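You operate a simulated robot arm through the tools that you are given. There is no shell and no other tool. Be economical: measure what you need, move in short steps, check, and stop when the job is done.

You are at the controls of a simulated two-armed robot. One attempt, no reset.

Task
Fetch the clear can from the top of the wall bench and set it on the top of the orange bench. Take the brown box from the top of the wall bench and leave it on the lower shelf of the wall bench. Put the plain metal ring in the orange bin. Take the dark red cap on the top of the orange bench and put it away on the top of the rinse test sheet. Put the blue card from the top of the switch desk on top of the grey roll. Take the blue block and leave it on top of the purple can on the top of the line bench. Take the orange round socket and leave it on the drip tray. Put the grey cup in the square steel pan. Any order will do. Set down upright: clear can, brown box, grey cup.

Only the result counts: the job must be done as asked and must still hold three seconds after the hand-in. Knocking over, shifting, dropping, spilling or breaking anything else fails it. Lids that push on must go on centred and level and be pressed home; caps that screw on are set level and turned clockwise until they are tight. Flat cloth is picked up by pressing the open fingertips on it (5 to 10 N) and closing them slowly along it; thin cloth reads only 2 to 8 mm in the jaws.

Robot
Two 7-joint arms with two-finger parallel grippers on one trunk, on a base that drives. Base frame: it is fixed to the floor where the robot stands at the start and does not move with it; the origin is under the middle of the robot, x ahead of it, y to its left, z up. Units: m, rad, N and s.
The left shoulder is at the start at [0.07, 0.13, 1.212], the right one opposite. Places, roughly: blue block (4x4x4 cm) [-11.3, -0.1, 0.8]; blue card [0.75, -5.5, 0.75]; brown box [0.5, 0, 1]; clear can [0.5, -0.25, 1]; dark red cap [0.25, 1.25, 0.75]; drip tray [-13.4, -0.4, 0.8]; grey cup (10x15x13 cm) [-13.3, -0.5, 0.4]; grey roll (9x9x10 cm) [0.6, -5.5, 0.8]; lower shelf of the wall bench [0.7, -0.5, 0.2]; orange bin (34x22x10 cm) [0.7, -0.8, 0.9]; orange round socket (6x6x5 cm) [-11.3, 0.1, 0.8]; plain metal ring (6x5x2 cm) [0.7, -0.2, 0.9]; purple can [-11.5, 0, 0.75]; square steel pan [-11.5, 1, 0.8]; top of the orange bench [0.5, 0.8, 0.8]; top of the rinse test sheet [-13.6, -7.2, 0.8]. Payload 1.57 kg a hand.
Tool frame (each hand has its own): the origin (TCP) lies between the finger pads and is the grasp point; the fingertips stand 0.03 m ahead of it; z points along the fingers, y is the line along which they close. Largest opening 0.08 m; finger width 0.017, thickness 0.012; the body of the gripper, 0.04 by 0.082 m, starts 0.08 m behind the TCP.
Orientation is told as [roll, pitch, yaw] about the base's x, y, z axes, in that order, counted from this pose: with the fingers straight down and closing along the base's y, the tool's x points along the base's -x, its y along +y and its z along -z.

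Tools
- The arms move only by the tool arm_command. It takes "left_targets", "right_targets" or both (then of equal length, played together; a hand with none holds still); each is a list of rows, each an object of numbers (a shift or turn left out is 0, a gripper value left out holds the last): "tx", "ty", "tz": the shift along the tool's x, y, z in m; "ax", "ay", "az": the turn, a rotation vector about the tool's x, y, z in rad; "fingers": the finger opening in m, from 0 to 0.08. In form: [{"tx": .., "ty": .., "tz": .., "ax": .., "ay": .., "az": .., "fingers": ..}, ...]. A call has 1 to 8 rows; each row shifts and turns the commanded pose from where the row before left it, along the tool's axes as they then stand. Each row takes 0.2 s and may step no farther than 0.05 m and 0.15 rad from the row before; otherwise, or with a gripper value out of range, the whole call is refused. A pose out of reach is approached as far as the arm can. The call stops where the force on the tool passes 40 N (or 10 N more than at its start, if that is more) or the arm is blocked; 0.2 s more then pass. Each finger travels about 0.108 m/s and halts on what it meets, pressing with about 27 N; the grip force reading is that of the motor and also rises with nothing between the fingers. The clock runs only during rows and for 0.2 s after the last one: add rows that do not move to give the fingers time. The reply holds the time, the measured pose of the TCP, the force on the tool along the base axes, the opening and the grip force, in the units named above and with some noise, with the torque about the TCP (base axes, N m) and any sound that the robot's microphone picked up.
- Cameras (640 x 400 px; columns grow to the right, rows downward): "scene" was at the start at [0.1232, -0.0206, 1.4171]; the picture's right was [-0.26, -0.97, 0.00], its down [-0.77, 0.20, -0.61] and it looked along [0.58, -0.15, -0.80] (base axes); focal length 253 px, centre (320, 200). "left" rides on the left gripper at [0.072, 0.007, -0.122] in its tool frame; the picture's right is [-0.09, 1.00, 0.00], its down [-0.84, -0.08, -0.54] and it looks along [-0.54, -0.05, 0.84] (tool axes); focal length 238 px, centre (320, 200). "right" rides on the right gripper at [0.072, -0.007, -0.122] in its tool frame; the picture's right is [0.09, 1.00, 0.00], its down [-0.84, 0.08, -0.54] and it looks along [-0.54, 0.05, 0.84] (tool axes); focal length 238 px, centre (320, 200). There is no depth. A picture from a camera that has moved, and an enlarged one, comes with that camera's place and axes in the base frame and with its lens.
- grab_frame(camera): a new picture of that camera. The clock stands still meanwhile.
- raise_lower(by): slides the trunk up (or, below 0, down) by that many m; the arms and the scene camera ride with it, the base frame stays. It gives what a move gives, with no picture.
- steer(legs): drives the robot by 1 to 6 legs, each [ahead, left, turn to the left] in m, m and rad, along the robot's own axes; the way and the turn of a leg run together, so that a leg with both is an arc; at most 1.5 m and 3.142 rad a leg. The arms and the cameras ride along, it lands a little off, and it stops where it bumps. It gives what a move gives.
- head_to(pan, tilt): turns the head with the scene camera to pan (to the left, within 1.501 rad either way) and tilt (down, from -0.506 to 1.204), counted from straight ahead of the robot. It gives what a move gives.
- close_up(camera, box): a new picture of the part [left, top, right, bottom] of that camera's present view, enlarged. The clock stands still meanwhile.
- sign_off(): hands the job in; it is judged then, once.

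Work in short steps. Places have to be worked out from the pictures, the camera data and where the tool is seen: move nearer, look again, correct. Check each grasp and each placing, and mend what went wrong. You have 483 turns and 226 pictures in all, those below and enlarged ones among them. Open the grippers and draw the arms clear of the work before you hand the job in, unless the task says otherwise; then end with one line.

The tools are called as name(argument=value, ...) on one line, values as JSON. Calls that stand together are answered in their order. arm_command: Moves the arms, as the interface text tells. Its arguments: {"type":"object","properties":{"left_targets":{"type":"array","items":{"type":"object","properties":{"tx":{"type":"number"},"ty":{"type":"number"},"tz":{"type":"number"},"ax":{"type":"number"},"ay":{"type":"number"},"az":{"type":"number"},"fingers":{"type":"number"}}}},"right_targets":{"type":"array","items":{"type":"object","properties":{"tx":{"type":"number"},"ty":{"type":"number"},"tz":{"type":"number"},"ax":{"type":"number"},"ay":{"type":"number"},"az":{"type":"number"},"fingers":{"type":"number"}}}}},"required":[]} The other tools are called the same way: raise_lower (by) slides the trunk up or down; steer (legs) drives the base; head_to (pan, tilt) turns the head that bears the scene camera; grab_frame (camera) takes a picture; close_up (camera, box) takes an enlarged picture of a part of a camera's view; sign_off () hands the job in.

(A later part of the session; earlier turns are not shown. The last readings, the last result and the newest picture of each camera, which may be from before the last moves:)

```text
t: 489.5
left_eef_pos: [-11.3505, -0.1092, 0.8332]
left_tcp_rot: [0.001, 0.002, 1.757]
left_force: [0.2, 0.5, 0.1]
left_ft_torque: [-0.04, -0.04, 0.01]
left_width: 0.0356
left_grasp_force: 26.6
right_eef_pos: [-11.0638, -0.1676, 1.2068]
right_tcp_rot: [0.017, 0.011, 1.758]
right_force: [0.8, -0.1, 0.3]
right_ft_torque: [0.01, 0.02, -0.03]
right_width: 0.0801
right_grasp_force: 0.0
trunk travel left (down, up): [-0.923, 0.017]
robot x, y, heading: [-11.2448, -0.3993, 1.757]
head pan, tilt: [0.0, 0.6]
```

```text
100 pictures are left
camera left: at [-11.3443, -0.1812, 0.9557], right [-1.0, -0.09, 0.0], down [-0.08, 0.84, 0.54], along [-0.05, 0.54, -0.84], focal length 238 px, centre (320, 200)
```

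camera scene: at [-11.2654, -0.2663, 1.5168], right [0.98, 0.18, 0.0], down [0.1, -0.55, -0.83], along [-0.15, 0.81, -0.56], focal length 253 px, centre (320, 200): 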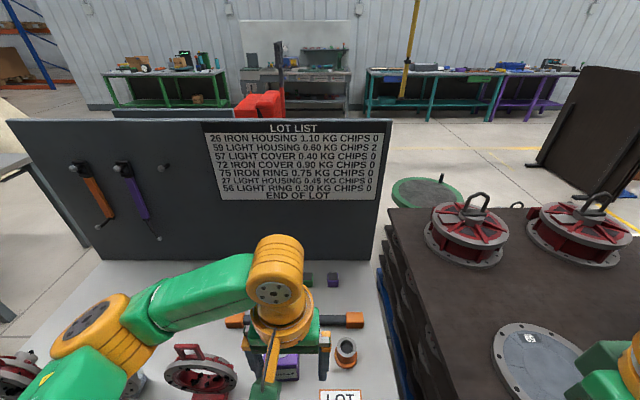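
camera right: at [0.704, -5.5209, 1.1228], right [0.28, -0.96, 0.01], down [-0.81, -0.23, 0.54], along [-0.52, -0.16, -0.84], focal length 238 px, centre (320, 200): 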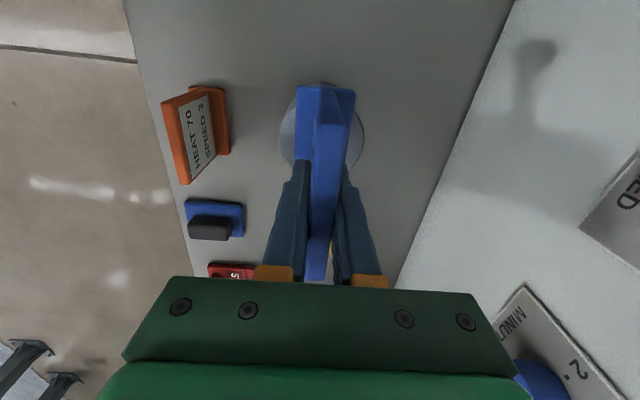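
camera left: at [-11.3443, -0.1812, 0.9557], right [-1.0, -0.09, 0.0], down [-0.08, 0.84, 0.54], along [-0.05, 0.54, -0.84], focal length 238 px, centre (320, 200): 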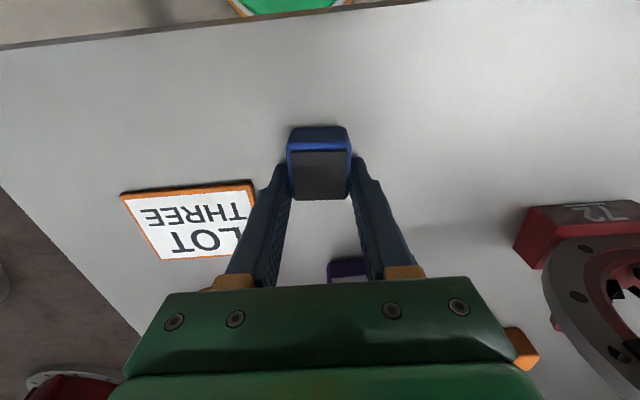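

The block is gripped. The can top is at z ≈ 0.90, centred at about (-11.411, 0.004). I'll lift and move over it.

arm_command(left_targets=[{"tz": -0.03}, {"tz": -0.05}, {"tz": -0.05}, {"tz": -0.04}, {"tx": -0.045, "ty": 0.013}, {"tx": -0.045, "ty": 0.013}, {"tx": -0.044, "ty": 0.0128}])

grab_frame(camera="left")

close_up(camera="scene", box=[200, 240, 400, 400])

```text
t: 491.1
left_eef_pos: [-11.4128, 0.017, 1.0035]
left_tcp_rot: [0.003, 0.002, 1.754]
left_force: [-0.2, 0.6, -1.4]
left_ft_torque: [0.0, 0.0, -0.04]
left_width: 0.0356
left_grasp_force: 27.5
right_eef_pos: [-11.0618, -0.1647, 1.2061]
right_tcp_rot: [0.017, 0.012, 1.757]
right_force: [0.3, 0.2, 0.2]
right_ft_torque: [-0.02, 0.0, -0.01]
right_width: 0.08
right_grasp_force: 0.2
trunk travel left (down, up): [-0.923, 0.017]
robot x, y, heading: [-11.2432, -0.4007, 1.758]
head pan, tilt: [0.0, 0.6]
```

```text
99 pictures are left
camera left: at [-11.4068, -0.0545, 1.1259], right [-1.0, -0.09, 0.0], down [-0.08, 0.84, 0.54], along [-0.05, 0.54, -0.84], focal length 238 px, centre (320, 200)
```

left: 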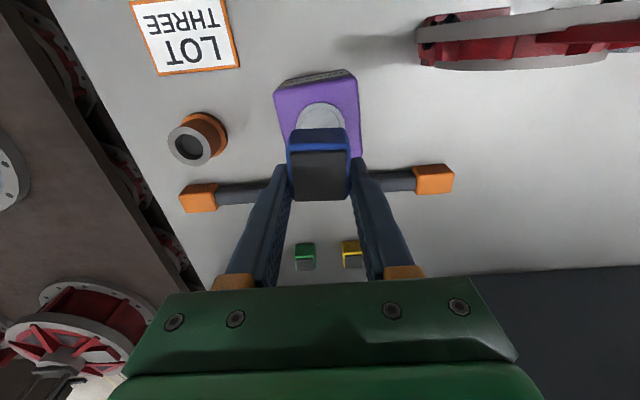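

```text
2.50 times, centred on (300, 320) of scene
camera zoom: at [-11.2677, -0.2615, 1.5162], right [0.98, 0.19, 0.0], down [0.11, -0.56, -0.82], along [-0.15, 0.81, -0.57], focal length 633 px, centre (370, -100)
```

zoom: 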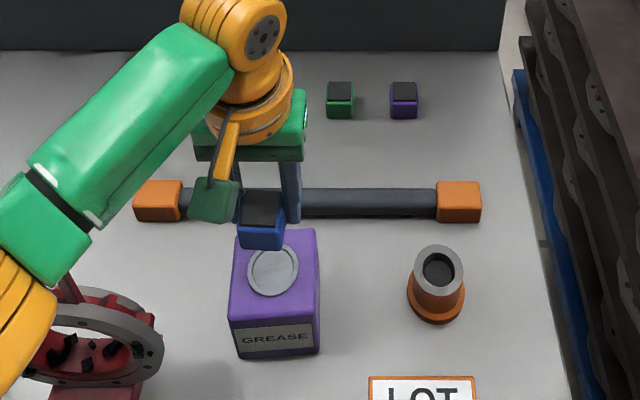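

The block is over the lid centre. I'll lower to near contact, then feel.

arm_command(left_targets=[{"tz": 0.035}, {"tz": 0.025}, {"tz": 0.0}])

arm_command(left_targets=[{"tz": 0.006}, {"tz": 0.0}])

```text
t: 491.9
left_eef_pos: [-11.4135, 0.015, 0.9433]
left_tcp_rot: [0.002, 0.002, 1.756]
left_force: [0.5, 0.1, -1.0]
left_ft_torque: [0.01, -0.01, -0.04]
left_width: 0.0354
left_grasp_force: 27.4
right_eef_pos: [-11.0627, -0.1662, 1.2073]
right_tcp_rot: [0.017, 0.01, 1.756]
right_force: [0.7, 0.1, 0.8]
right_ft_torque: [0.02, 0.0, 0.02]
right_width: 0.0801
right_grasp_force: 0.0
trunk travel left (down, up): [-0.923, 0.017]
robot x, y, heading: [-11.2456, -0.3997, 1.76]
head pan, tilt: [0.0, 0.6]
```

```text
t: 492.5
left_eef_pos: [-11.4135, 0.0161, 0.9368]
left_tcp_rot: [0.001, 0.002, 1.756]
left_force: [-0.1, 0.1, 0.3]
left_ft_torque: [0.01, 0.0, 0.01]
left_width: 0.0352
left_grasp_force: 26.7
right_eef_pos: [-11.0633, -0.1669, 1.2066]
right_tcp_rot: [0.016, 0.01, 1.754]
right_force: [0.1, 0.2, 0.0]
right_ft_torque: [0.01, -0.01, 0.0]
right_width: 0.08
right_grasp_force: 0.1
trunk travel left (down, up): [-0.923, 0.017]
robot x, y, heading: [-11.2427, -0.3957, 1.755]
head pan, tilt: [0.0, 0.6]
```

arm_command(left_targets=[{"tz": 0.003}, {"tz": 0.0}])

```text
t: 493.1
left_eef_pos: [-11.4129, 0.016, 0.9347]
left_tcp_rot: [0.003, 0.002, 1.755]
left_force: [0.0, -0.1, 0.1]
left_ft_torque: [0.01, 0.01, 0.04]
left_width: 0.0353
left_grasp_force: 26.7
right_eef_pos: [-11.0627, -0.1671, 1.2066]
right_tcp_rot: [0.018, 0.012, 1.757]
right_force: [0.1, 0.0, -0.1]
right_ft_torque: [-0.01, 0.0, -0.04]
right_width: 0.0803
right_grasp_force: 0.1
trunk travel left (down, up): [-0.923, 0.017]
robot x, y, heading: [-11.2448, -0.3998, 1.762]
head pan, tilt: [0.0, 0.6]
```

arm_command(left_targets=[{"tz": 0.003}, {"tz": 0.0}])

close_up(camera="scene", box=[240, 290, 320, 350])

```text
t: 493.7
left_eef_pos: [-11.4131, 0.0163, 0.9319]
left_tcp_rot: [0.0, 0.002, 1.755]
left_force: [-0.9, 0.6, -1.0]
left_ft_torque: [0.02, 0.02, 0.01]
left_width: 0.0354
left_grasp_force: 27.1
right_eef_pos: [-11.0625, -0.1658, 1.2075]
right_tcp_rot: [0.017, 0.011, 1.756]
right_force: [0.2, -0.2, 0.0]
right_ft_torque: [0.0, 0.0, -0.01]
right_width: 0.08
right_grasp_force: 0.0
trunk travel left (down, up): [-0.923, 0.017]
robot x, y, heading: [-11.2459, -0.3986, 1.759]
head pan, tilt: [0.0, 0.6]
```

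```text
6.67 times, centred on (280, 320) of scene
camera zoom: at [-11.2679, -0.2631, 1.5164], right [0.98, 0.19, 0.0], down [0.11, -0.56, -0.82], along [-0.15, 0.81, -0.57], focal length 1687 px, centre (587, -600)
```

zoom: 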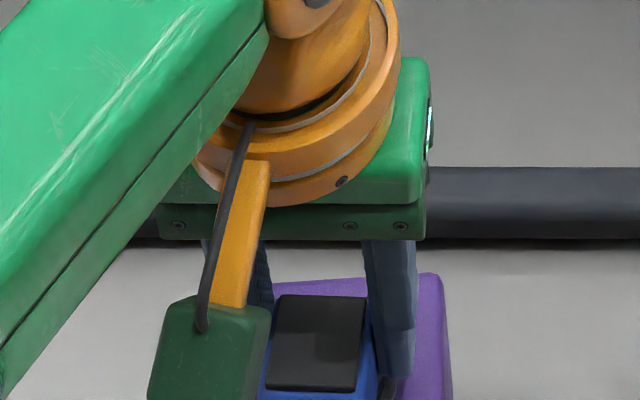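

Not clearly in contact yet, so I'll continue in 4 mm steps.

arm_command(left_targets=[{"tz": 0.004}, {"tz": 0.0}])

arm_command(left_targets=[{"tz": 0.003}, {"tz": 0.0}])

```text
t: 494.3
left_eef_pos: [-11.4128, 0.016, 0.9257]
left_tcp_rot: [0.0, 0.003, 1.755]
left_force: [0.2, 0.1, -0.9]
left_ft_torque: [0.02, 0.01, -0.01]
left_width: 0.0352
left_grasp_force: 26.6
right_eef_pos: [-11.0617, -0.1663, 1.2079]
right_tcp_rot: [0.018, 0.011, 1.756]
right_force: [0.3, 0.3, 0.3]
right_ft_torque: [-0.01, 0.01, 0.0]
right_width: 0.0799
right_grasp_force: 0.0
trunk travel left (down, up): [-0.923, 0.017]
robot x, y, heading: [-11.2444, -0.3992, 1.757]
head pan, tilt: [0.0, 0.6]
```

```text
t: 494.9
left_eef_pos: [-11.4138, 0.0152, 0.9235]
left_tcp_rot: [0.003, 0.002, 1.755]
left_force: [-0.9, 0.7, -1.7]
left_ft_torque: [0.01, -0.01, -0.01]
left_width: 0.0353
left_grasp_force: 27.7
right_eef_pos: [-11.0634, -0.1676, 1.2077]
right_tcp_rot: [0.017, 0.011, 1.755]
right_force: [0.4, 0.1, -0.7]
right_ft_torque: [-0.02, -0.03, 0.01]
right_width: 0.0796
right_grasp_force: 0.1
trunk travel left (down, up): [-0.923, 0.017]
robot x, y, heading: [-11.2409, -0.3981, 1.759]
head pan, tilt: [0.0, 0.6]
```

arm_command(left_targets=[{"tz": 0.004}, {"tz": 0.0}])

arm_command(left_targets=[{"tz": 0.004}, {"tz": 0.0}])

arm_command(left_targets=[{"tz": 0.004}, {"tz": 0.0}])

grab_frame(camera="left")

```text
t: 495.5
left_eef_pos: [-11.4131, 0.0138, 0.9222]
left_tcp_rot: [0.001, -0.004, 1.755]
left_force: [-4.1, 6.2, 24.1]
left_ft_torque: [-0.46, -0.05, -0.09]
left_width: 0.0353
left_grasp_force: 26.8
right_eef_pos: [-11.0627, -0.1692, 1.207]
right_tcp_rot: [0.017, 0.009, 1.755]
right_force: [0.2, 0.0, -0.1]
right_ft_torque: [0.03, 0.0, 0.06]
right_width: 0.08
right_grasp_force: 0.1
trunk travel left (down, up): [-0.923, 0.017]
robot x, y, heading: [-11.2446, -0.3978, 1.756]
head pan, tilt: [0.0, 0.6]
```

```text
t: 495.9
left_eef_pos: [-11.4138, 0.0147, 0.9209]
left_tcp_rot: [0.002, -0.013, 1.755]
left_force: [-1.1, -2.1, 15.9]
left_ft_torque: [-0.42, -0.06, -0.06]
left_width: 0.0352
left_grasp_force: 26.6
right_eef_pos: [-11.0615, -0.1719, 1.2079]
right_tcp_rot: [0.018, 0.007, 1.757]
right_force: [0.3, -1.0, 1.2]
right_ft_torque: [-0.02, 0.01, -0.01]
right_width: 0.0799
right_grasp_force: 0.0
trunk travel left (down, up): [-0.923, 0.017]
robot x, y, heading: [-11.2411, -0.3978, 1.758]
head pan, tilt: [0.0, 0.6]
stopped in row 2 (left hand): the force on the tool passed its limit at 42 N (the readings are from after the stop); the commanded pose is now the measured one
```

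```text
t: 496.4
left_eef_pos: [-11.4121, 0.0147, 0.9199]
left_tcp_rot: [0.002, -0.022, 1.755]
left_force: [-1.3, -6.9, 19.1]
left_ft_torque: [-0.53, -0.06, -0.03]
left_width: 0.0351
left_grasp_force: 27.2
right_eef_pos: [-11.0616, -0.1743, 1.2082]
right_tcp_rot: [0.018, 0.004, 1.758]
right_force: [0.1, -0.1, -0.3]
right_ft_torque: [0.01, 0.01, -0.01]
right_width: 0.08
right_grasp_force: 0.0
trunk travel left (down, up): [-0.923, 0.017]
robot x, y, heading: [-11.2426, -0.3977, 1.762]
head pan, tilt: [0.0, 0.6]
stopped in row 2 (left hand): the force on the tool passed its limit at 44 N (the readings are from after the stop); the commanded pose is now the measured one
```

```text
96 pictures are left
camera left: at [-11.4062, -0.0596, 1.0414], right [-1.0, -0.09, 0.0], down [-0.07, 0.82, 0.56], along [-0.05, 0.56, -0.83], focal length 238 px, centre (320, 200)
```

left: 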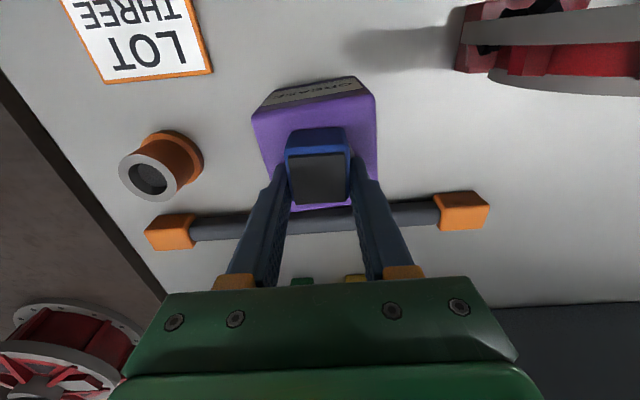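

Contact at TCP z ≈ 0.922. I'll ease up, release gently, and withdraw.

arm_command(left_targets=[{"tz": -0.004, "ay": 0.02}, {"tz": 0.0}])

arm_command(left_targets=[{"fingers": 0.045}, {"fingers": 0.056}, {"fingers": 0.056}, {"tz": -0.03}, {"tz": -0.04}, {"tz": -0.05}, {"tz": -0.05}])

grab_frame(camera="left")

```text
t: 497.0
left_eef_pos: [-11.4129, 0.0194, 0.9201]
left_tcp_rot: [0.002, 0.003, 1.755]
left_force: [0.2, -4.3, 6.0]
left_ft_torque: [-0.09, -0.07, -0.04]
left_width: 0.0351
left_grasp_force: 26.9
right_eef_pos: [-11.0618, -0.1669, 1.2078]
right_tcp_rot: [0.017, 0.01, 1.756]
right_force: [0.8, -0.1, -0.1]
right_ft_torque: [-0.01, -0.02, 0.02]
right_width: 0.08
right_grasp_force: 0.0
trunk travel left (down, up): [-0.923, 0.017]
robot x, y, heading: [-11.2444, -0.3973, 1.761]
head pan, tilt: [0.0, 0.6]
```

```text
t: 498.6
left_eef_pos: [-11.416, 0.02, 1.091]
left_tcp_rot: [0.001, 0.006, 1.755]
left_force: [-1.0, -0.1, -0.2]
left_ft_torque: [0.04, 0.0, -0.02]
left_width: 0.0561
left_grasp_force: 0.1
right_eef_pos: [-11.0623, -0.1671, 1.2077]
right_tcp_rot: [0.018, 0.01, 1.755]
right_force: [0.5, 0.4, -0.4]
right_ft_torque: [0.03, 0.0, -0.03]
right_width: 0.08
right_grasp_force: 0.1
trunk travel left (down, up): [-0.923, 0.017]
robot x, y, heading: [-11.2437, -0.3973, 1.76]
head pan, tilt: [0.0, 0.6]
```

```text
95 pictures are left
camera left: at [-11.4094, -0.051, 1.2142], right [-1.0, -0.09, 0.0], down [-0.08, 0.84, 0.54], along [-0.05, 0.54, -0.84], focal length 238 px, centre (320, 200)
```

left: 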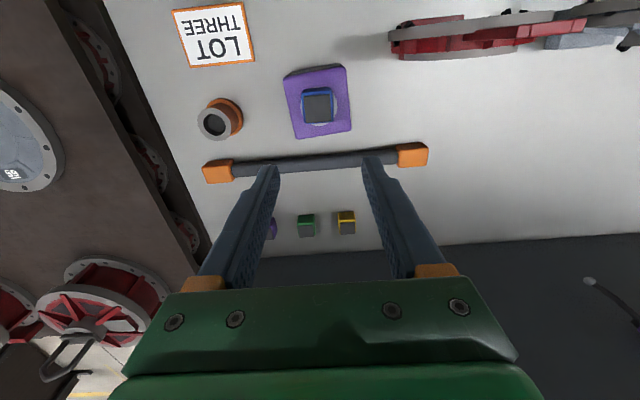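

The block sits centred on the can. I'll retract the left hand, then bring the right hand to the socket at about (-11.26, 0.058).

arm_command(left_targets=[{"tz": -0.03}, {"tx": 0.05}, {"tx": 0.05}, {"tx": 0.05}, {"tx": 0.03, "fingers": 0.08}])

steer(legs=[[0.04, 0, 0]])

arm_command(right_targets=[{"ty": 0.04, "tx": -0.02}, {"ty": 0.04, "tx": -0.03}, {"ty": 0.03, "tx": -0.03}, {"tx": -0.03}])

grab_frame(camera="right")

```text
t: 499.8
left_eef_pos: [-11.3813, -0.1582, 1.1225]
left_tcp_rot: [0.002, 0.005, 1.754]
left_force: [-0.5, -0.2, 0.1]
left_ft_torque: [0.01, 0.0, -0.02]
left_width: 0.0799
left_grasp_force: 0.0
right_eef_pos: [-11.061, -0.1681, 1.2062]
right_tcp_rot: [0.018, 0.009, 1.756]
right_force: [0.5, 0.1, 0.5]
right_ft_torque: [-0.02, -0.01, 0.01]
right_width: 0.0801
right_grasp_force: 0.0
trunk travel left (down, up): [-0.923, 0.017]
robot x, y, heading: [-11.2452, -0.3967, 1.759]
head pan, tilt: [0.0, 0.6]
```

```text
t: 500.7
left_eef_pos: [-11.3859, -0.1249, 1.1248]
left_tcp_rot: [0.001, -0.001, 1.754]
left_force: [-0.2, -1.0, 0.3]
left_ft_torque: [0.08, 0.01, 0.0]
left_width: 0.0801
left_grasp_force: 0.1
right_eef_pos: [-11.0675, -0.1343, 1.2095]
right_tcp_rot: [0.015, 0.004, 1.756]
right_force: [0.5, -0.9, 0.1]
right_ft_torque: [0.07, 0.03, 0.01]
right_width: 0.0799
right_grasp_force: 0.1
trunk travel left (down, up): [-0.923, 0.017]
robot x, y, heading: [-11.249, -0.3609, 1.755]
head pan, tilt: [0.0, 0.6]
```

```text
t: 501.7
left_eef_pos: [-11.388, -0.1145, 1.1218]
left_tcp_rot: [0.001, 0.008, 1.754]
left_force: [0.3, 0.3, -0.4]
left_ft_torque: [-0.01, 0.02, 0.02]
left_width: 0.0801
left_grasp_force: 0.1
right_eef_pos: [-11.1988, -0.0367, 1.2076]
right_tcp_rot: [0.018, 0.013, 1.757]
right_force: [-0.1, -0.2, -0.4]
right_ft_torque: [-0.03, 0.01, -0.01]
right_width: 0.0798
right_grasp_force: 0.1
trunk travel left (down, up): [-0.923, 0.017]
robot x, y, heading: [-11.2489, -0.3586, 1.758]
head pan, tilt: [0.0, 0.6]
```

```text
94 pictures are left
camera right: at [-11.1764, -0.1029, 1.3298], right [-0.96, -0.27, 0.02], down [-0.22, 0.82, 0.53], along [-0.16, 0.51, -0.85], focal length 238 px, centre (320, 200)
```

right: 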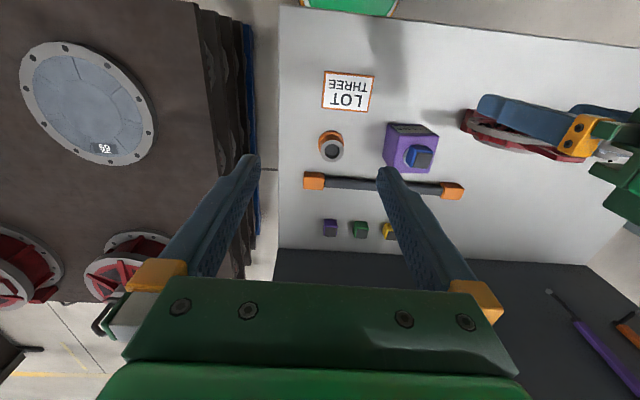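

The socket is at (-11.256, 0.058). I'll raise the left hand clear, position the right hand above the socket, and lower the trunk.

arm_command(right_targets=[{"tx": -0.035, "ty": 0.013}, {"tx": -0.035, "ty": 0.013}, {"tx": -0.034, "ty": 0.0125}, {"tz": 0.03}], left_targets=[{"tz": -0.04}, {"tz": -0.04, "tx": 0.02}, {"tz": -0.03, "tx": 0.03}, {"tx": 0.02}])

raise_lower(by=-0.13)

grab_frame(camera="right")

```text
t: 502.7
left_eef_pos: [-11.3747, -0.1869, 1.2331]
left_tcp_rot: [0.0, 0.004, 1.756]
left_force: [0.5, -0.7, -0.2]
left_ft_torque: [0.03, 0.01, 0.02]
left_width: 0.0799
left_grasp_force: 0.1
right_eef_pos: [-11.1957, 0.0357, 1.158]
right_tcp_rot: [0.017, 0.01, 1.755]
right_force: [-0.4, 1.0, 0.3]
right_ft_torque: [0.04, 0.0, 0.0]
right_width: 0.0801
right_grasp_force: 0.1
right hand out of reach, approached as far as the arm can: row 1, 2, 3
trunk travel left (down, up): [-0.923, 0.017]
robot x, y, heading: [-11.2487, -0.3599, 1.756]
head pan, tilt: [0.0, 0.6]
```

```text
t: 504.3
left_eef_pos: [-11.3757, -0.1848, 1.1031]
left_tcp_rot: [0.003, 0.003, 1.756]
left_force: [0.6, -0.4, -0.2]
left_ft_torque: [0.0, -0.03, 0.03]
left_width: 0.0801
left_grasp_force: 0.0
right_eef_pos: [-11.1956, 0.0361, 1.0292]
right_tcp_rot: [0.018, 0.009, 1.756]
right_force: [0.5, -0.4, -0.5]
right_ft_torque: [-0.01, 0.01, 0.0]
right_width: 0.0802
right_grasp_force: 0.0
trunk travel left (down, up): [-0.793, 0.147]
robot x, y, heading: [-11.2489, -0.3563, 1.762]
head pan, tilt: [0.0, 0.6]
```

```text
93 pictures are left
camera right: at [-11.1737, -0.0302, 1.1511], right [-0.96, -0.27, 0.02], down [-0.22, 0.82, 0.53], along [-0.16, 0.51, -0.84], focal length 238 px, centre (320, 200)
```

right: 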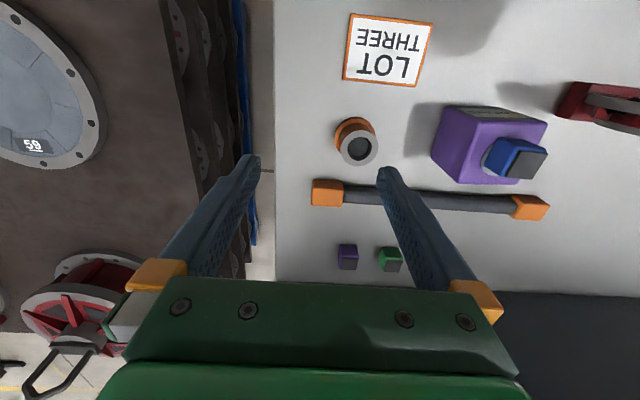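

arm_command(right_targets=[{"tx": -0.011, "ty": 0.019}, {"tx": -0.01, "ty": 0.019}, {"tx": -0.01, "ty": 0.0187}, {"tz": 0.045}, {"tz": 0.045}])

grab_frame(camera="right")

```text
t: 505.5
left_eef_pos: [-11.3745, -0.184, 1.102]
left_tcp_rot: [0.003, 0.005, 1.755]
left_force: [-0.1, 0.7, 0.4]
left_ft_torque: [-0.04, 0.02, 0.0]
left_width: 0.08
left_grasp_force: 0.1
right_eef_pos: [-11.1911, 0.0217, 0.9414]
right_tcp_rot: [0.02, 0.011, 1.757]
right_force: [0.1, -0.7, 0.0]
right_ft_torque: [-0.02, 0.0, -0.02]
right_width: 0.0799
right_grasp_force: 0.1
right hand out of reach, approached as far as the arm can: row 1, 2, 3, 4, 5
trunk travel left (down, up): [-0.793, 0.147]
robot x, y, heading: [-11.2485, -0.3584, 1.762]
head pan, tilt: [0.0, 0.6]
```

```text
92 pictures are left
camera right: at [-11.1692, -0.0449, 1.0634], right [-0.96, -0.27, 0.02], down [-0.22, 0.82, 0.54], along [-0.16, 0.51, -0.84], focal length 238 px, centre (320, 200)
```

right: 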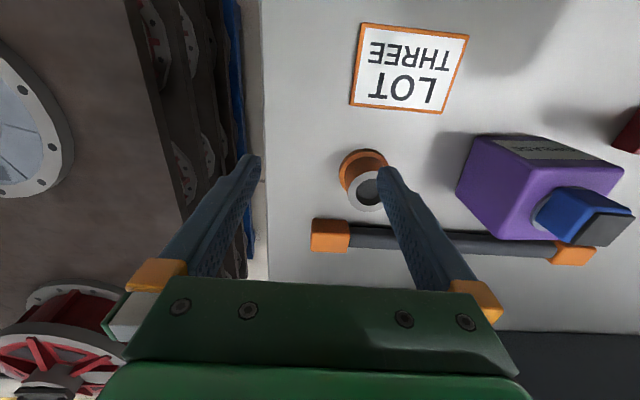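

The arm is limited toward the left. I'll raise the hand and drive left 0.11 so the socket lies on its natural side.

arm_command(right_targets=[{"tz": -0.045}, {"tz": -0.045}, {"tz": -0.03}])

steer(legs=[[0, 0.11, 0]])

arm_command(right_targets=[{"tx": -0.015, "ty": -0.017}, {"tx": -0.015, "ty": -0.017}, {"tx": -0.015, "ty": -0.017}])

grab_frame(camera="right")

```text
t: 506.3
left_eef_pos: [-11.3763, -0.1844, 1.1039]
left_tcp_rot: [0.001, 0.005, 1.754]
left_force: [-0.7, 0.2, 0.7]
left_ft_torque: [0.01, 0.01, 0.01]
left_width: 0.0802
left_grasp_force: 0.0
right_eef_pos: [-11.1911, 0.0234, 1.0628]
right_tcp_rot: [0.016, 0.01, 1.755]
right_force: [0.1, 0.2, 0.5]
right_ft_torque: [-0.02, -0.01, 0.01]
right_width: 0.08
right_grasp_force: 0.0
trunk travel left (down, up): [-0.793, 0.147]
robot x, y, heading: [-11.2502, -0.3584, 1.756]
head pan, tilt: [0.0, 0.6]
```

```text
t: 507.5
left_eef_pos: [-11.4813, -0.2058, 1.1043]
left_tcp_rot: [0.005, 0.004, 1.755]
left_force: [0.4, 1.0, -0.2]
left_ft_torque: [0.0, 0.0, 0.01]
left_width: 0.0801
left_grasp_force: 0.1
right_eef_pos: [-11.2923, 0.0012, 1.06]
right_tcp_rot: [0.021, 0.009, 1.756]
right_force: [0.1, -0.5, -0.1]
right_ft_torque: [0.01, 0.05, 0.03]
right_width: 0.08
right_grasp_force: 0.0
trunk travel left (down, up): [-0.793, 0.147]
robot x, y, heading: [-11.3607, -0.3816, 1.764]
head pan, tilt: [0.0, 0.6]
```

```text
t: 508.3
left_eef_pos: [-11.4847, -0.2047, 1.1026]
left_tcp_rot: [0.0, 0.006, 1.752]
left_force: [-0.3, -0.3, 0.4]
left_ft_torque: [0.0, 0.01, 0.01]
left_width: 0.0799
left_grasp_force: 0.0
right_eef_pos: [-11.2546, 0.0569, 1.0597]
right_tcp_rot: [0.016, 0.011, 1.755]
right_force: [-0.2, 1.0, 0.5]
right_ft_torque: [0.02, 0.01, 0.03]
right_width: 0.0799
right_grasp_force: 0.1
trunk travel left (down, up): [-0.793, 0.147]
robot x, y, heading: [-11.3582, -0.3778, 1.754]
head pan, tilt: [0.0, 0.6]
```

```text
91 pictures are left
camera right: at [-11.2335, -0.0101, 1.1819], right [-0.96, -0.27, 0.02], down [-0.22, 0.82, 0.53], along [-0.16, 0.51, -0.85], focal length 238 px, centre (320, 200)
```

right: 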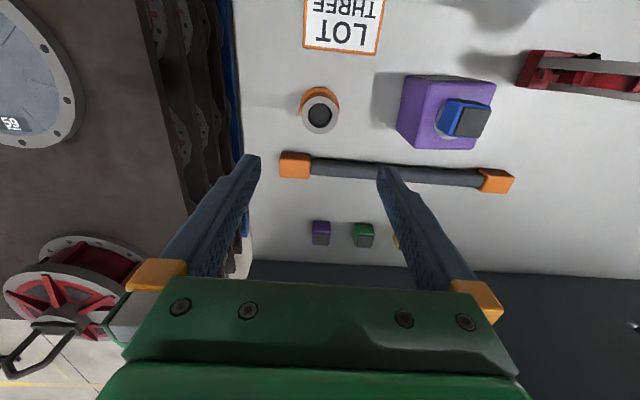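

Aligned over the socket. I'll descend and grip its barrel just above the flange.

arm_command(right_targets=[{"ty": 0.004, "tz": 0.05}, {"tz": 0.05}, {"tz": 0.05}, {"tz": 0.04}, {"tz": 0.0}])

grab_frame(camera="right")

```text
refused: row 1 steps farther than a row can; nothing moved
```

```text
90 pictures are left
camera right: at [-11.2335, -0.0101, 1.1819], right [-0.96, -0.27, 0.02], down [-0.22, 0.82, 0.53], along [-0.16, 0.51, -0.85], focal length 238 px, centre (320, 200)
```

right: 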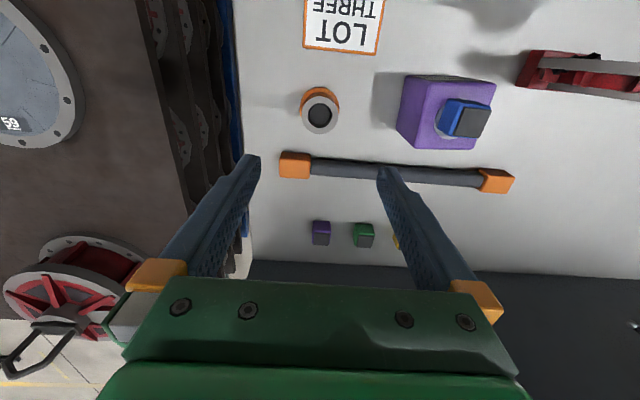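

arm_command(right_targets=[{"ty": 0.004, "tz": 0.045}, {"tz": 0.048}, {"tz": 0.048}, {"tz": 0.045}, {"tz": 0.0}])

grab_frame(camera="right")

```text
t: 509.5
left_eef_pos: [-11.4833, -0.2061, 1.1024]
left_tcp_rot: [0.001, 0.006, 1.751]
left_force: [-1.0, 0.3, -0.3]
left_ft_torque: [0.01, -0.01, 0.02]
left_width: 0.0797
left_grasp_force: 0.1
right_eef_pos: [-11.2444, 0.0347, 0.89]
right_tcp_rot: [0.017, 0.008, 1.757]
right_force: [-0.4, 0.5, 0.2]
right_ft_torque: [0.02, 0.01, -0.01]
right_width: 0.0802
right_grasp_force: 0.0
right hand out of reach, approached as far as the arm can: row 3, 4
trunk travel left (down, up): [-0.793, 0.147]
robot x, y, heading: [-11.3581, -0.3803, 1.759]
head pan, tilt: [0.0, 0.6]
```

```text
89 pictures are left
camera right: at [-11.2223, -0.0321, 1.0123], right [-0.96, -0.27, 0.02], down [-0.22, 0.81, 0.54], along [-0.16, 0.51, -0.84], focal length 238 px, centre (320, 200)
```

right: 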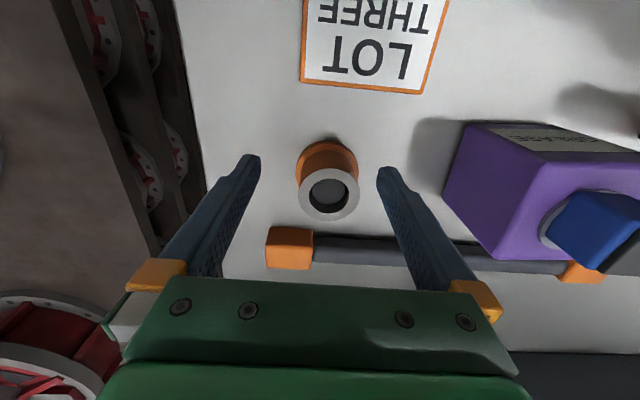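

I'm at the reach edge again. I'll lift the arm slightly, lower the trunk, then move forward and down.

arm_command(right_targets=[{"tz": -0.045}, {"tz": -0.03}])

raise_lower(by=-0.08)

arm_command(right_targets=[{"tx": -0.012, "ty": 0.005}, {"tx": -0.0116, "ty": 0.0055}, {"tz": 0.0}])

grab_frame(camera="right")

```text
t: 510.1
left_eef_pos: [-11.4836, -0.2054, 1.1036]
left_tcp_rot: [0.001, 0.005, 1.755]
left_force: [0.3, 0.0, -0.6]
left_ft_torque: [0.0, 0.01, -0.01]
left_width: 0.0798
left_grasp_force: 0.1
right_eef_pos: [-11.2424, 0.0346, 0.9645]
right_tcp_rot: [0.018, 0.011, 1.756]
right_force: [0.6, -0.2, 0.3]
right_ft_torque: [0.0, 0.0, -0.01]
right_width: 0.0799
right_grasp_force: 0.0
trunk travel left (down, up): [-0.793, 0.147]
robot x, y, heading: [-11.3604, -0.3788, 1.761]
head pan, tilt: [0.0, 0.6]
```

```text
t: 511.2
left_eef_pos: [-11.4829, -0.2054, 1.0224]
left_tcp_rot: [0.002, 0.005, 1.752]
left_force: [-0.6, -0.3, 0.1]
left_ft_torque: [0.01, -0.01, 0.02]
left_width: 0.0798
left_grasp_force: 0.1
right_eef_pos: [-11.2432, 0.035, 0.8847]
right_tcp_rot: [0.017, 0.011, 1.755]
right_force: [-0.2, 0.2, 0.1]
right_ft_torque: [0.02, 0.0, 0.02]
right_width: 0.0802
right_grasp_force: 0.0
trunk travel left (down, up): [-0.713, 0.227]
robot x, y, heading: [-11.3588, -0.3807, 1.758]
head pan, tilt: [0.0, 0.6]
```

```text
t: 512.0
left_eef_pos: [-11.4819, -0.2066, 1.023]
left_tcp_rot: [0.003, 0.004, 1.753]
left_force: [0.3, -0.5, 0.2]
left_ft_torque: [-0.01, 0.01, 0.0]
left_width: 0.0802
left_grasp_force: 0.0
right_eef_pos: [-11.2583, 0.057, 0.8861]
right_tcp_rot: [0.016, 0.01, 1.756]
right_force: [0.4, -0.6, 0.4]
right_ft_torque: [-0.01, -0.01, 0.01]
right_width: 0.0802
right_grasp_force: 0.1
trunk travel left (down, up): [-0.713, 0.227]
robot x, y, heading: [-11.3604, -0.3801, 1.754]
head pan, tilt: [0.0, 0.6]
```

```text
88 pictures are left
camera right: at [-11.2358, -0.0103, 1.0068], right [-0.96, -0.27, 0.02], down [-0.22, 0.82, 0.53], along [-0.16, 0.51, -0.84], focal length 238 px, centre (320, 200)
```

right: 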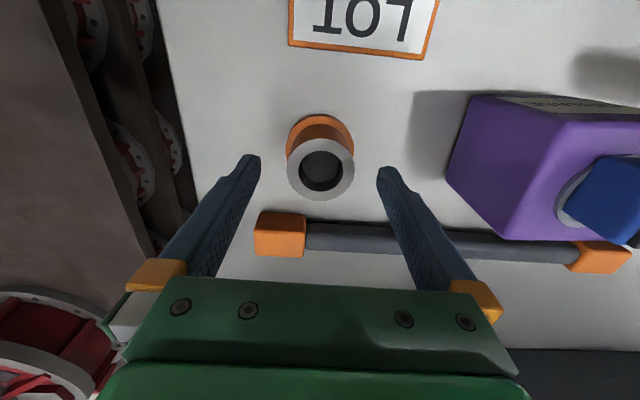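

arm_command(right_targets=[{"tz": 0.02}, {"tz": 0.02}, {"tz": 0.0}])

arm_command(right_targets=[{"fingers": 0.06}, {"fingers": 0.045}, {"fingers": 0.03}, {"fingers": 0.03}, {"fingers": 0.03}])

grab_frame(camera="right")

```text
t: 512.8
left_eef_pos: [-11.4833, -0.2058, 1.0231]
left_tcp_rot: [0.001, 0.006, 1.753]
left_force: [1.3, -0.3, 0.3]
left_ft_torque: [-0.01, 0.03, 0.0]
left_width: 0.08
left_grasp_force: 0.1
right_eef_pos: [-11.2552, 0.0531, 0.8467]
right_tcp_rot: [0.02, 0.01, 1.757]
right_force: [0.4, 0.0, -0.1]
right_ft_torque: [-0.01, -0.01, 0.01]
right_width: 0.0799
right_grasp_force: 0.0
right hand out of reach, approached as far as the arm can: row 2
trunk travel left (down, up): [-0.713, 0.227]
robot x, y, heading: [-11.3602, -0.3785, 1.759]
head pan, tilt: [0.0, 0.6]
```

```text
t: 514.0
left_eef_pos: [-11.4829, -0.2056, 1.0239]
left_tcp_rot: [0.001, 0.005, 1.75]
left_force: [0.3, -0.5, -0.1]
left_ft_torque: [0.01, 0.0, 0.0]
left_width: 0.08
left_grasp_force: 0.1
right_eef_pos: [-11.2538, 0.053, 0.8455]
right_tcp_rot: [0.021, 0.008, 1.755]
right_force: [-0.3, 0.8, -0.1]
right_ft_torque: [0.04, -0.08, 0.03]
right_width: 0.0481
right_grasp_force: 27.1
trunk travel left (down, up): [-0.713, 0.227]
robot x, y, heading: [-11.3609, -0.3792, 1.766]
head pan, tilt: [0.0, 0.6]
```

```text
87 pictures are left
camera right: at [-11.2327, -0.014, 0.9688], right [-0.96, -0.27, 0.02], down [-0.22, 0.81, 0.54], along [-0.16, 0.51, -0.84], focal length 238 px, centre (320, 200)
```

right: 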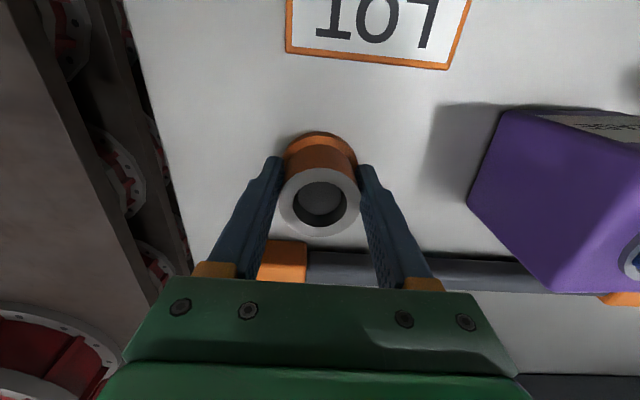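

Gripped, 48 mm. I'll lift with the trunk and back away, then look toward the drip tray station.

raise_lower(by=0.2)

steer(legs=[[-0.4, 0, 0]])

arm_command(right_targets=[{"tx": 0.04, "tz": -0.02}, {"tx": 0.04, "tz": -0.02}, {"tx": 0.04}])

head_to(pan=0.9, tilt=0.35)

grab_frame(camera="scene")

```text
t: 516.2
left_eef_pos: [-11.4831, -0.2058, 1.223]
left_tcp_rot: [0.002, 0.006, 1.754]
left_force: [0.2, -0.3, -0.2]
left_ft_torque: [-0.02, 0.04, 0.02]
left_width: 0.0802
left_grasp_force: 0.0
right_eef_pos: [-11.2543, 0.0538, 1.0463]
right_tcp_rot: [0.019, 0.01, 1.757]
right_force: [0.0, -0.2, -3.2]
right_ft_torque: [-0.02, 0.0, 0.01]
right_width: 0.0481
right_grasp_force: 26.8
trunk travel left (down, up): [-0.913, 0.027]
robot x, y, heading: [-11.3546, -0.3804, 1.758]
head pan, tilt: [0.0, 0.6]
```

```text
t: 518.7
left_eef_pos: [-11.407, -0.5998, 1.2229]
left_tcp_rot: [0.001, 0.008, 1.756]
left_force: [-0.4, 0.0, 0.1]
left_ft_torque: [-0.02, 0.02, 0.0]
left_width: 0.08
left_grasp_force: 0.0
right_eef_pos: [-11.1794, -0.3405, 1.0467]
right_tcp_rot: [0.02, 0.01, 1.757]
right_force: [-0.4, -0.1, -3.2]
right_ft_torque: [-0.03, 0.0, -0.02]
right_width: 0.0483
right_grasp_force: 27.4
trunk travel left (down, up): [-0.913, 0.027]
robot x, y, heading: [-11.2808, -0.7774, 1.758]
head pan, tilt: [0.0, 0.6]
```

```text
t: 519.5
left_eef_pos: [-11.4061, -0.6029, 1.2234]
left_tcp_rot: [0.002, 0.004, 1.755]
left_force: [0.0, 0.5, -0.1]
left_ft_torque: [0.01, -0.02, -0.01]
left_width: 0.0798
left_grasp_force: 0.0
right_eef_pos: [-11.1565, -0.4614, 1.0882]
right_tcp_rot: [0.018, 0.006, 1.756]
right_force: [-0.4, -0.7, -2.9]
right_ft_torque: [0.0, 0.0, -0.01]
right_width: 0.0482
right_grasp_force: 27.6
trunk travel left (down, up): [-0.913, 0.027]
robot x, y, heading: [-11.2824, -0.7776, 1.755]
head pan, tilt: [0.0, 0.6]
```

```text
t: 520.7
left_eef_pos: [-11.4074, -0.6017, 1.2227]
left_tcp_rot: [0.0, 0.005, 1.757]
left_force: [0.4, 0.1, -0.4]
left_ft_torque: [-0.01, 0.01, 0.0]
left_width: 0.08
left_grasp_force: 0.2
right_eef_pos: [-11.1568, -0.4597, 1.0893]
right_tcp_rot: [0.018, 0.009, 1.757]
right_force: [0.5, 0.3, -3.3]
right_ft_torque: [-0.05, 0.0, 0.0]
right_width: 0.0481
right_grasp_force: 26.9
trunk travel left (down, up): [-0.913, 0.027]
robot x, y, heading: [-11.2826, -0.7769, 1.762]
head pan, tilt: [0.901, 0.351]
```

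```text
86 pictures are left
camera scene: at [-11.3733, -0.6842, 1.5292], right [0.46, 0.89, 0.0], down [0.3, -0.16, -0.94], along [-0.83, 0.43, -0.34], focal length 253 px, centre (320, 200)
```

scene: 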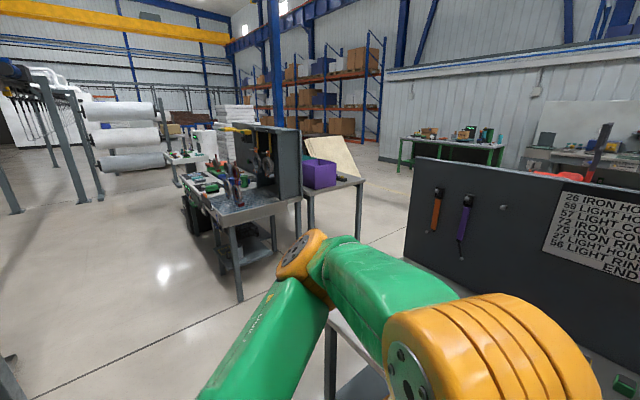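

The next bench, with the drip tray, is to the left. I'll strafe left about 1.9 m along the aisle and look.

steer(legs=[[0, 1.45, 0], [0, 0.45, 0]])

head_to(pan=0.0, tilt=0.65)

grab_frame(camera="scene")

```text
t: 530.2
left_eef_pos: [-13.274, -0.9602, 1.2232]
left_tcp_rot: [0.004, 0.005, 1.756]
left_force: [-0.2, 0.0, -0.1]
left_ft_torque: [0.01, 0.07, -0.01]
left_width: 0.0798
left_grasp_force: 0.0
right_eef_pos: [-13.0245, -0.8189, 1.0864]
right_tcp_rot: [0.021, 0.009, 1.761]
right_force: [-0.1, 0.4, -3.1]
right_ft_torque: [-0.03, 0.03, -0.03]
right_width: 0.0478
right_grasp_force: 26.9
trunk travel left (down, up): [-0.913, 0.027]
robot x, y, heading: [-13.1527, -1.1358, 1.763]
head pan, tilt: [0.901, 0.351]
```

```text
t: 531.5
left_eef_pos: [-13.2774, -0.9602, 1.223]
left_tcp_rot: [0.002, 0.005, 1.756]
left_force: [-0.1, -0.1, 0.2]
left_ft_torque: [0.0, 0.0, -0.03]
left_width: 0.08
left_grasp_force: 0.0
right_eef_pos: [-13.025, -0.8193, 1.0872]
right_tcp_rot: [0.019, 0.009, 1.761]
right_force: [-0.3, 0.2, -3.0]
right_ft_torque: [-0.05, -0.03, 0.04]
right_width: 0.0481
right_grasp_force: 26.9
trunk travel left (down, up): [-0.913, 0.027]
robot x, y, heading: [-13.1512, -1.1311, 1.762]
head pan, tilt: [0.0, 0.649]
```

```text
85 pictures are left
camera scene: at [-13.1766, -1.0009, 1.5021], right [0.98, 0.19, 0.0], down [0.12, -0.59, -0.8], along [-0.15, 0.78, -0.6], focal length 253 px, centre (320, 200)
```

scene: 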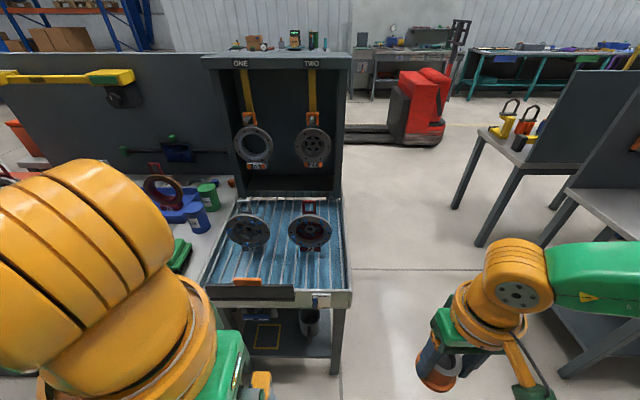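

close_up(camera="scene", box=[190, 180, 370, 370])

```text
2.11 times, centred on (280, 275) of scene
camera zoom: at [-13.1766, -1.0009, 1.5021], right [0.98, 0.19, 0.0], down [0.12, -0.59, -0.8], along [-0.15, 0.78, -0.6], focal length 533 px, centre (404, 42)
```

zoom: 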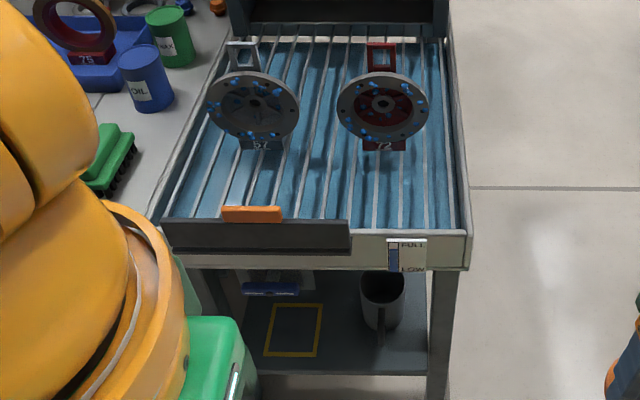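

The drip tray has ribs and two housings on it, with free room at the front right. The grey cup stands on the shelf below. I'll move left 0.17 and ahead 0.33 and look with the right camera.

steer(legs=[[0, 0.17, 0], [0.33, 0, 0]])

grab_frame(camera="right")

grab_frame(camera="scene")

```text
t: 534.7
left_eef_pos: [-13.5074, -0.671, 1.224]
left_tcp_rot: [0.003, 0.003, 1.755]
left_force: [0.6, 0.3, -0.2]
left_ft_torque: [0.05, 0.02, 0.02]
left_width: 0.0799
left_grasp_force: 0.1
right_eef_pos: [-13.2569, -0.5294, 1.0883]
right_tcp_rot: [0.018, 0.008, 1.758]
right_force: [0.4, -0.8, -2.2]
right_ft_torque: [0.01, -0.04, 0.03]
right_width: 0.048
right_grasp_force: 26.9
trunk travel left (down, up): [-0.913, 0.027]
robot x, y, heading: [-13.3849, -0.8442, 1.761]
head pan, tilt: [0.0, 0.649]
```

```text
83 pictures are left
camera right: at [-13.2342, -0.5968, 1.2102], right [-0.96, -0.28, 0.02], down [-0.22, 0.81, 0.54], along [-0.16, 0.51, -0.84], focal length 238 px, centre (320, 200)
```

right: 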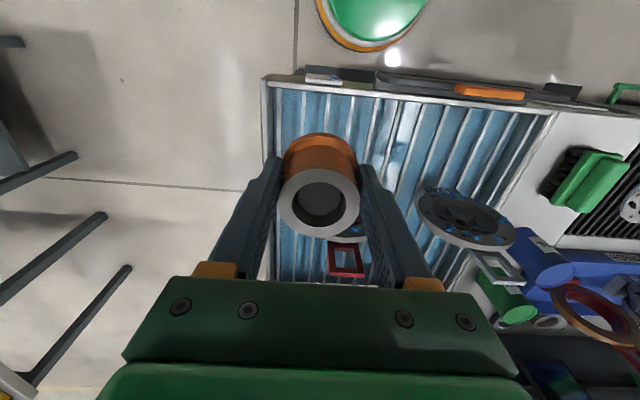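

```text
82 pictures are left
camera scene: at [-13.4067, -0.7123, 1.5024], right [0.98, 0.19, 0.0], down [0.11, -0.59, -0.8], along [-0.15, 0.78, -0.6], focal length 253 px, centre (320, 200)
```

scene: 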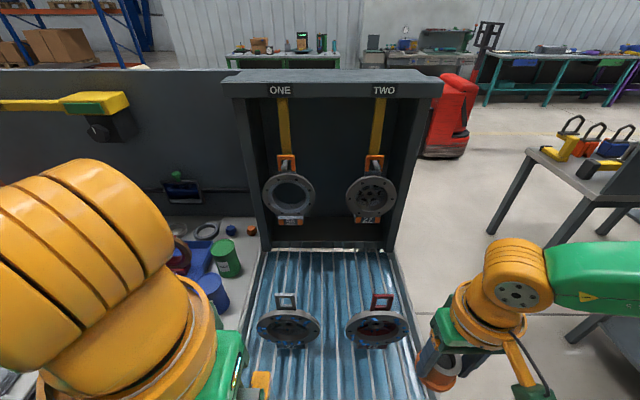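

close_up(camera="right", box=[255, 70, 415, 170])

```text
4.00 times, centred on (335, 120) of right
camera zoom: at [-13.2342, -0.5968, 1.2102], right [-0.96, -0.28, 0.02], down [-0.22, 0.81, 0.54], along [-0.16, 0.51, -0.84], focal length 953 px, centre (260, 520)
```

zoom: 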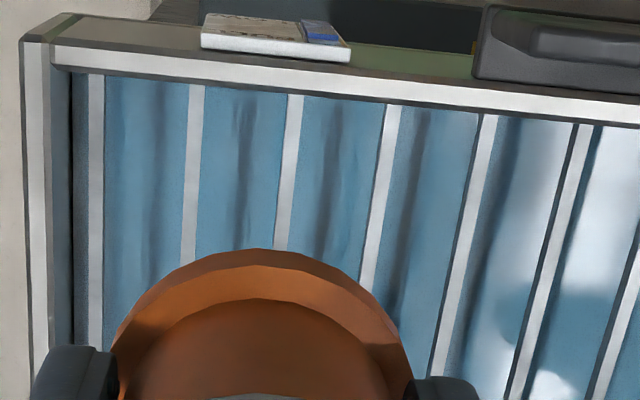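

Bars are spaced about 3.65 cm, so I'll centre the socket between two of them at (-13.295, -0.505). I'll adjust and descend partway.

steer(legs=[[0, 0.033, 0]])

arm_command(right_targets=[{"tx": -0.025}, {"tz": 0.045}, {"tz": 0.045}, {"tz": 0.045}])

grab_frame(camera="right")

```text
t: 535.6
left_eef_pos: [-13.5321, -0.6736, 1.2241]
left_tcp_rot: [0.007, 0.007, 1.756]
left_force: [0.0, -0.3, 0.3]
left_ft_torque: [-0.05, 0.04, -0.02]
left_width: 0.0804
left_grasp_force: 0.1
right_eef_pos: [-13.282, -0.5319, 1.0859]
right_tcp_rot: [0.024, 0.009, 1.759]
right_force: [1.1, 0.9, -3.7]
right_ft_torque: [-0.04, 0.01, 0.03]
right_width: 0.0481
right_grasp_force: 27.3
trunk travel left (down, up): [-0.913, 0.027]
robot x, y, heading: [-13.4141, -0.8465, 1.761]
head pan, tilt: [0.0, 0.649]
```

```text
t: 536.6
left_eef_pos: [-13.5418, -0.6734, 1.2232]
left_tcp_rot: [0.0, 0.006, 1.756]
left_force: [-0.1, 0.4, 0.2]
left_ft_torque: [0.0, 0.01, 0.0]
left_width: 0.0801
left_grasp_force: 0.2
right_eef_pos: [-13.2928, -0.5113, 0.9579]
right_tcp_rot: [0.019, 0.009, 1.759]
right_force: [-0.5, 0.1, -3.4]
right_ft_torque: [-0.02, -0.02, -0.01]
right_width: 0.0477
right_grasp_force: 27.6
right hand out of reach, approached as far as the arm can: row 4
trunk travel left (down, up): [-0.913, 0.027]
robot x, y, heading: [-13.4165, -0.8488, 1.759]
head pan, tilt: [0.0, 0.649]
```

```text
80 pictures are left
camera right: at [-13.2703, -0.5788, 1.0802], right [-0.96, -0.28, 0.02], down [-0.22, 0.81, 0.54], along [-0.16, 0.51, -0.84], focal length 238 px, centre (320, 200)
```

right: 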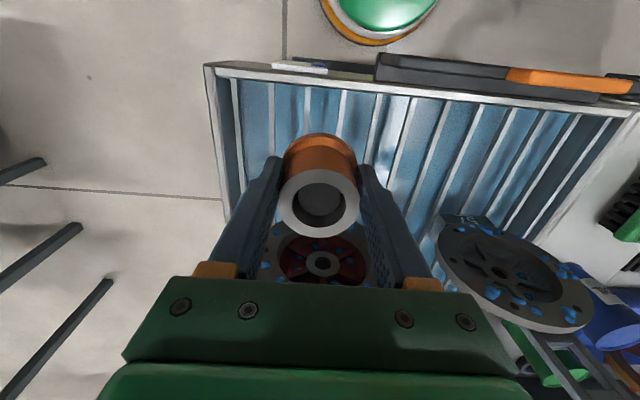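

The landing spot is 5 mm off the bar midpoint, so I'll correct that and lower with the trunk.

arm_command(right_targets=[{"ty": 0.005}, {"tz": 0.0}])

raise_lower(by=-0.075)

grab_frame(camera="right")

```text
t: 537.2
left_eef_pos: [-13.5392, -0.6743, 1.2227]
left_tcp_rot: [0.002, 0.005, 1.757]
left_force: [0.9, 0.8, 0.0]
left_ft_torque: [0.05, 0.01, 0.0]
left_width: 0.0799
left_grasp_force: 0.1
right_eef_pos: [-13.2948, -0.5126, 0.9597]
right_tcp_rot: [0.019, 0.009, 1.758]
right_force: [-0.2, 0.3, -3.6]
right_ft_torque: [-0.07, -0.01, 0.03]
right_width: 0.048
right_grasp_force: 27.4
trunk travel left (down, up): [-0.913, 0.027]
robot x, y, heading: [-13.4121, -0.845, 1.761]
head pan, tilt: [0.0, 0.649]
```

```text
t: 538.3
left_eef_pos: [-13.5387, -0.6738, 1.1479]
left_tcp_rot: [0.003, 0.006, 1.756]
left_force: [-0.2, -0.8, -0.4]
left_ft_torque: [0.01, -0.01, 0.03]
left_width: 0.0798
left_grasp_force: 0.1
right_eef_pos: [-13.2946, -0.5147, 0.8851]
right_tcp_rot: [0.02, 0.008, 1.758]
right_force: [0.0, 0.0, -3.9]
right_ft_torque: [0.0, -0.02, -0.02]
right_width: 0.048
right_grasp_force: 26.5
trunk travel left (down, up): [-0.838, 0.102]
robot x, y, heading: [-13.4129, -0.8486, 1.758]
head pan, tilt: [0.0, 0.649]
```

```text
79 pictures are left
camera right: at [-13.2726, -0.5809, 1.0078], right [-0.96, -0.28, 0.02], down [-0.22, 0.81, 0.54], along [-0.16, 0.51, -0.84], focal length 238 px, centre (320, 200)
```

right: 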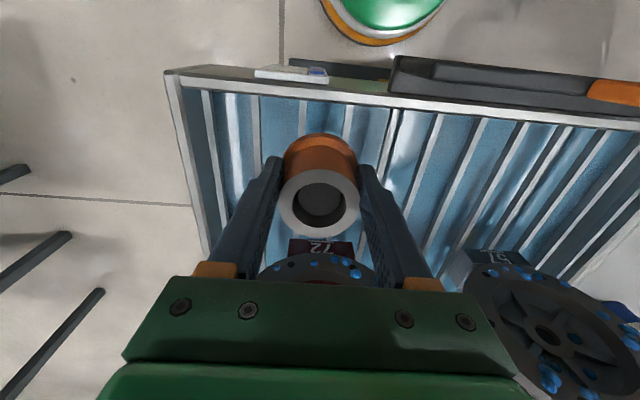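

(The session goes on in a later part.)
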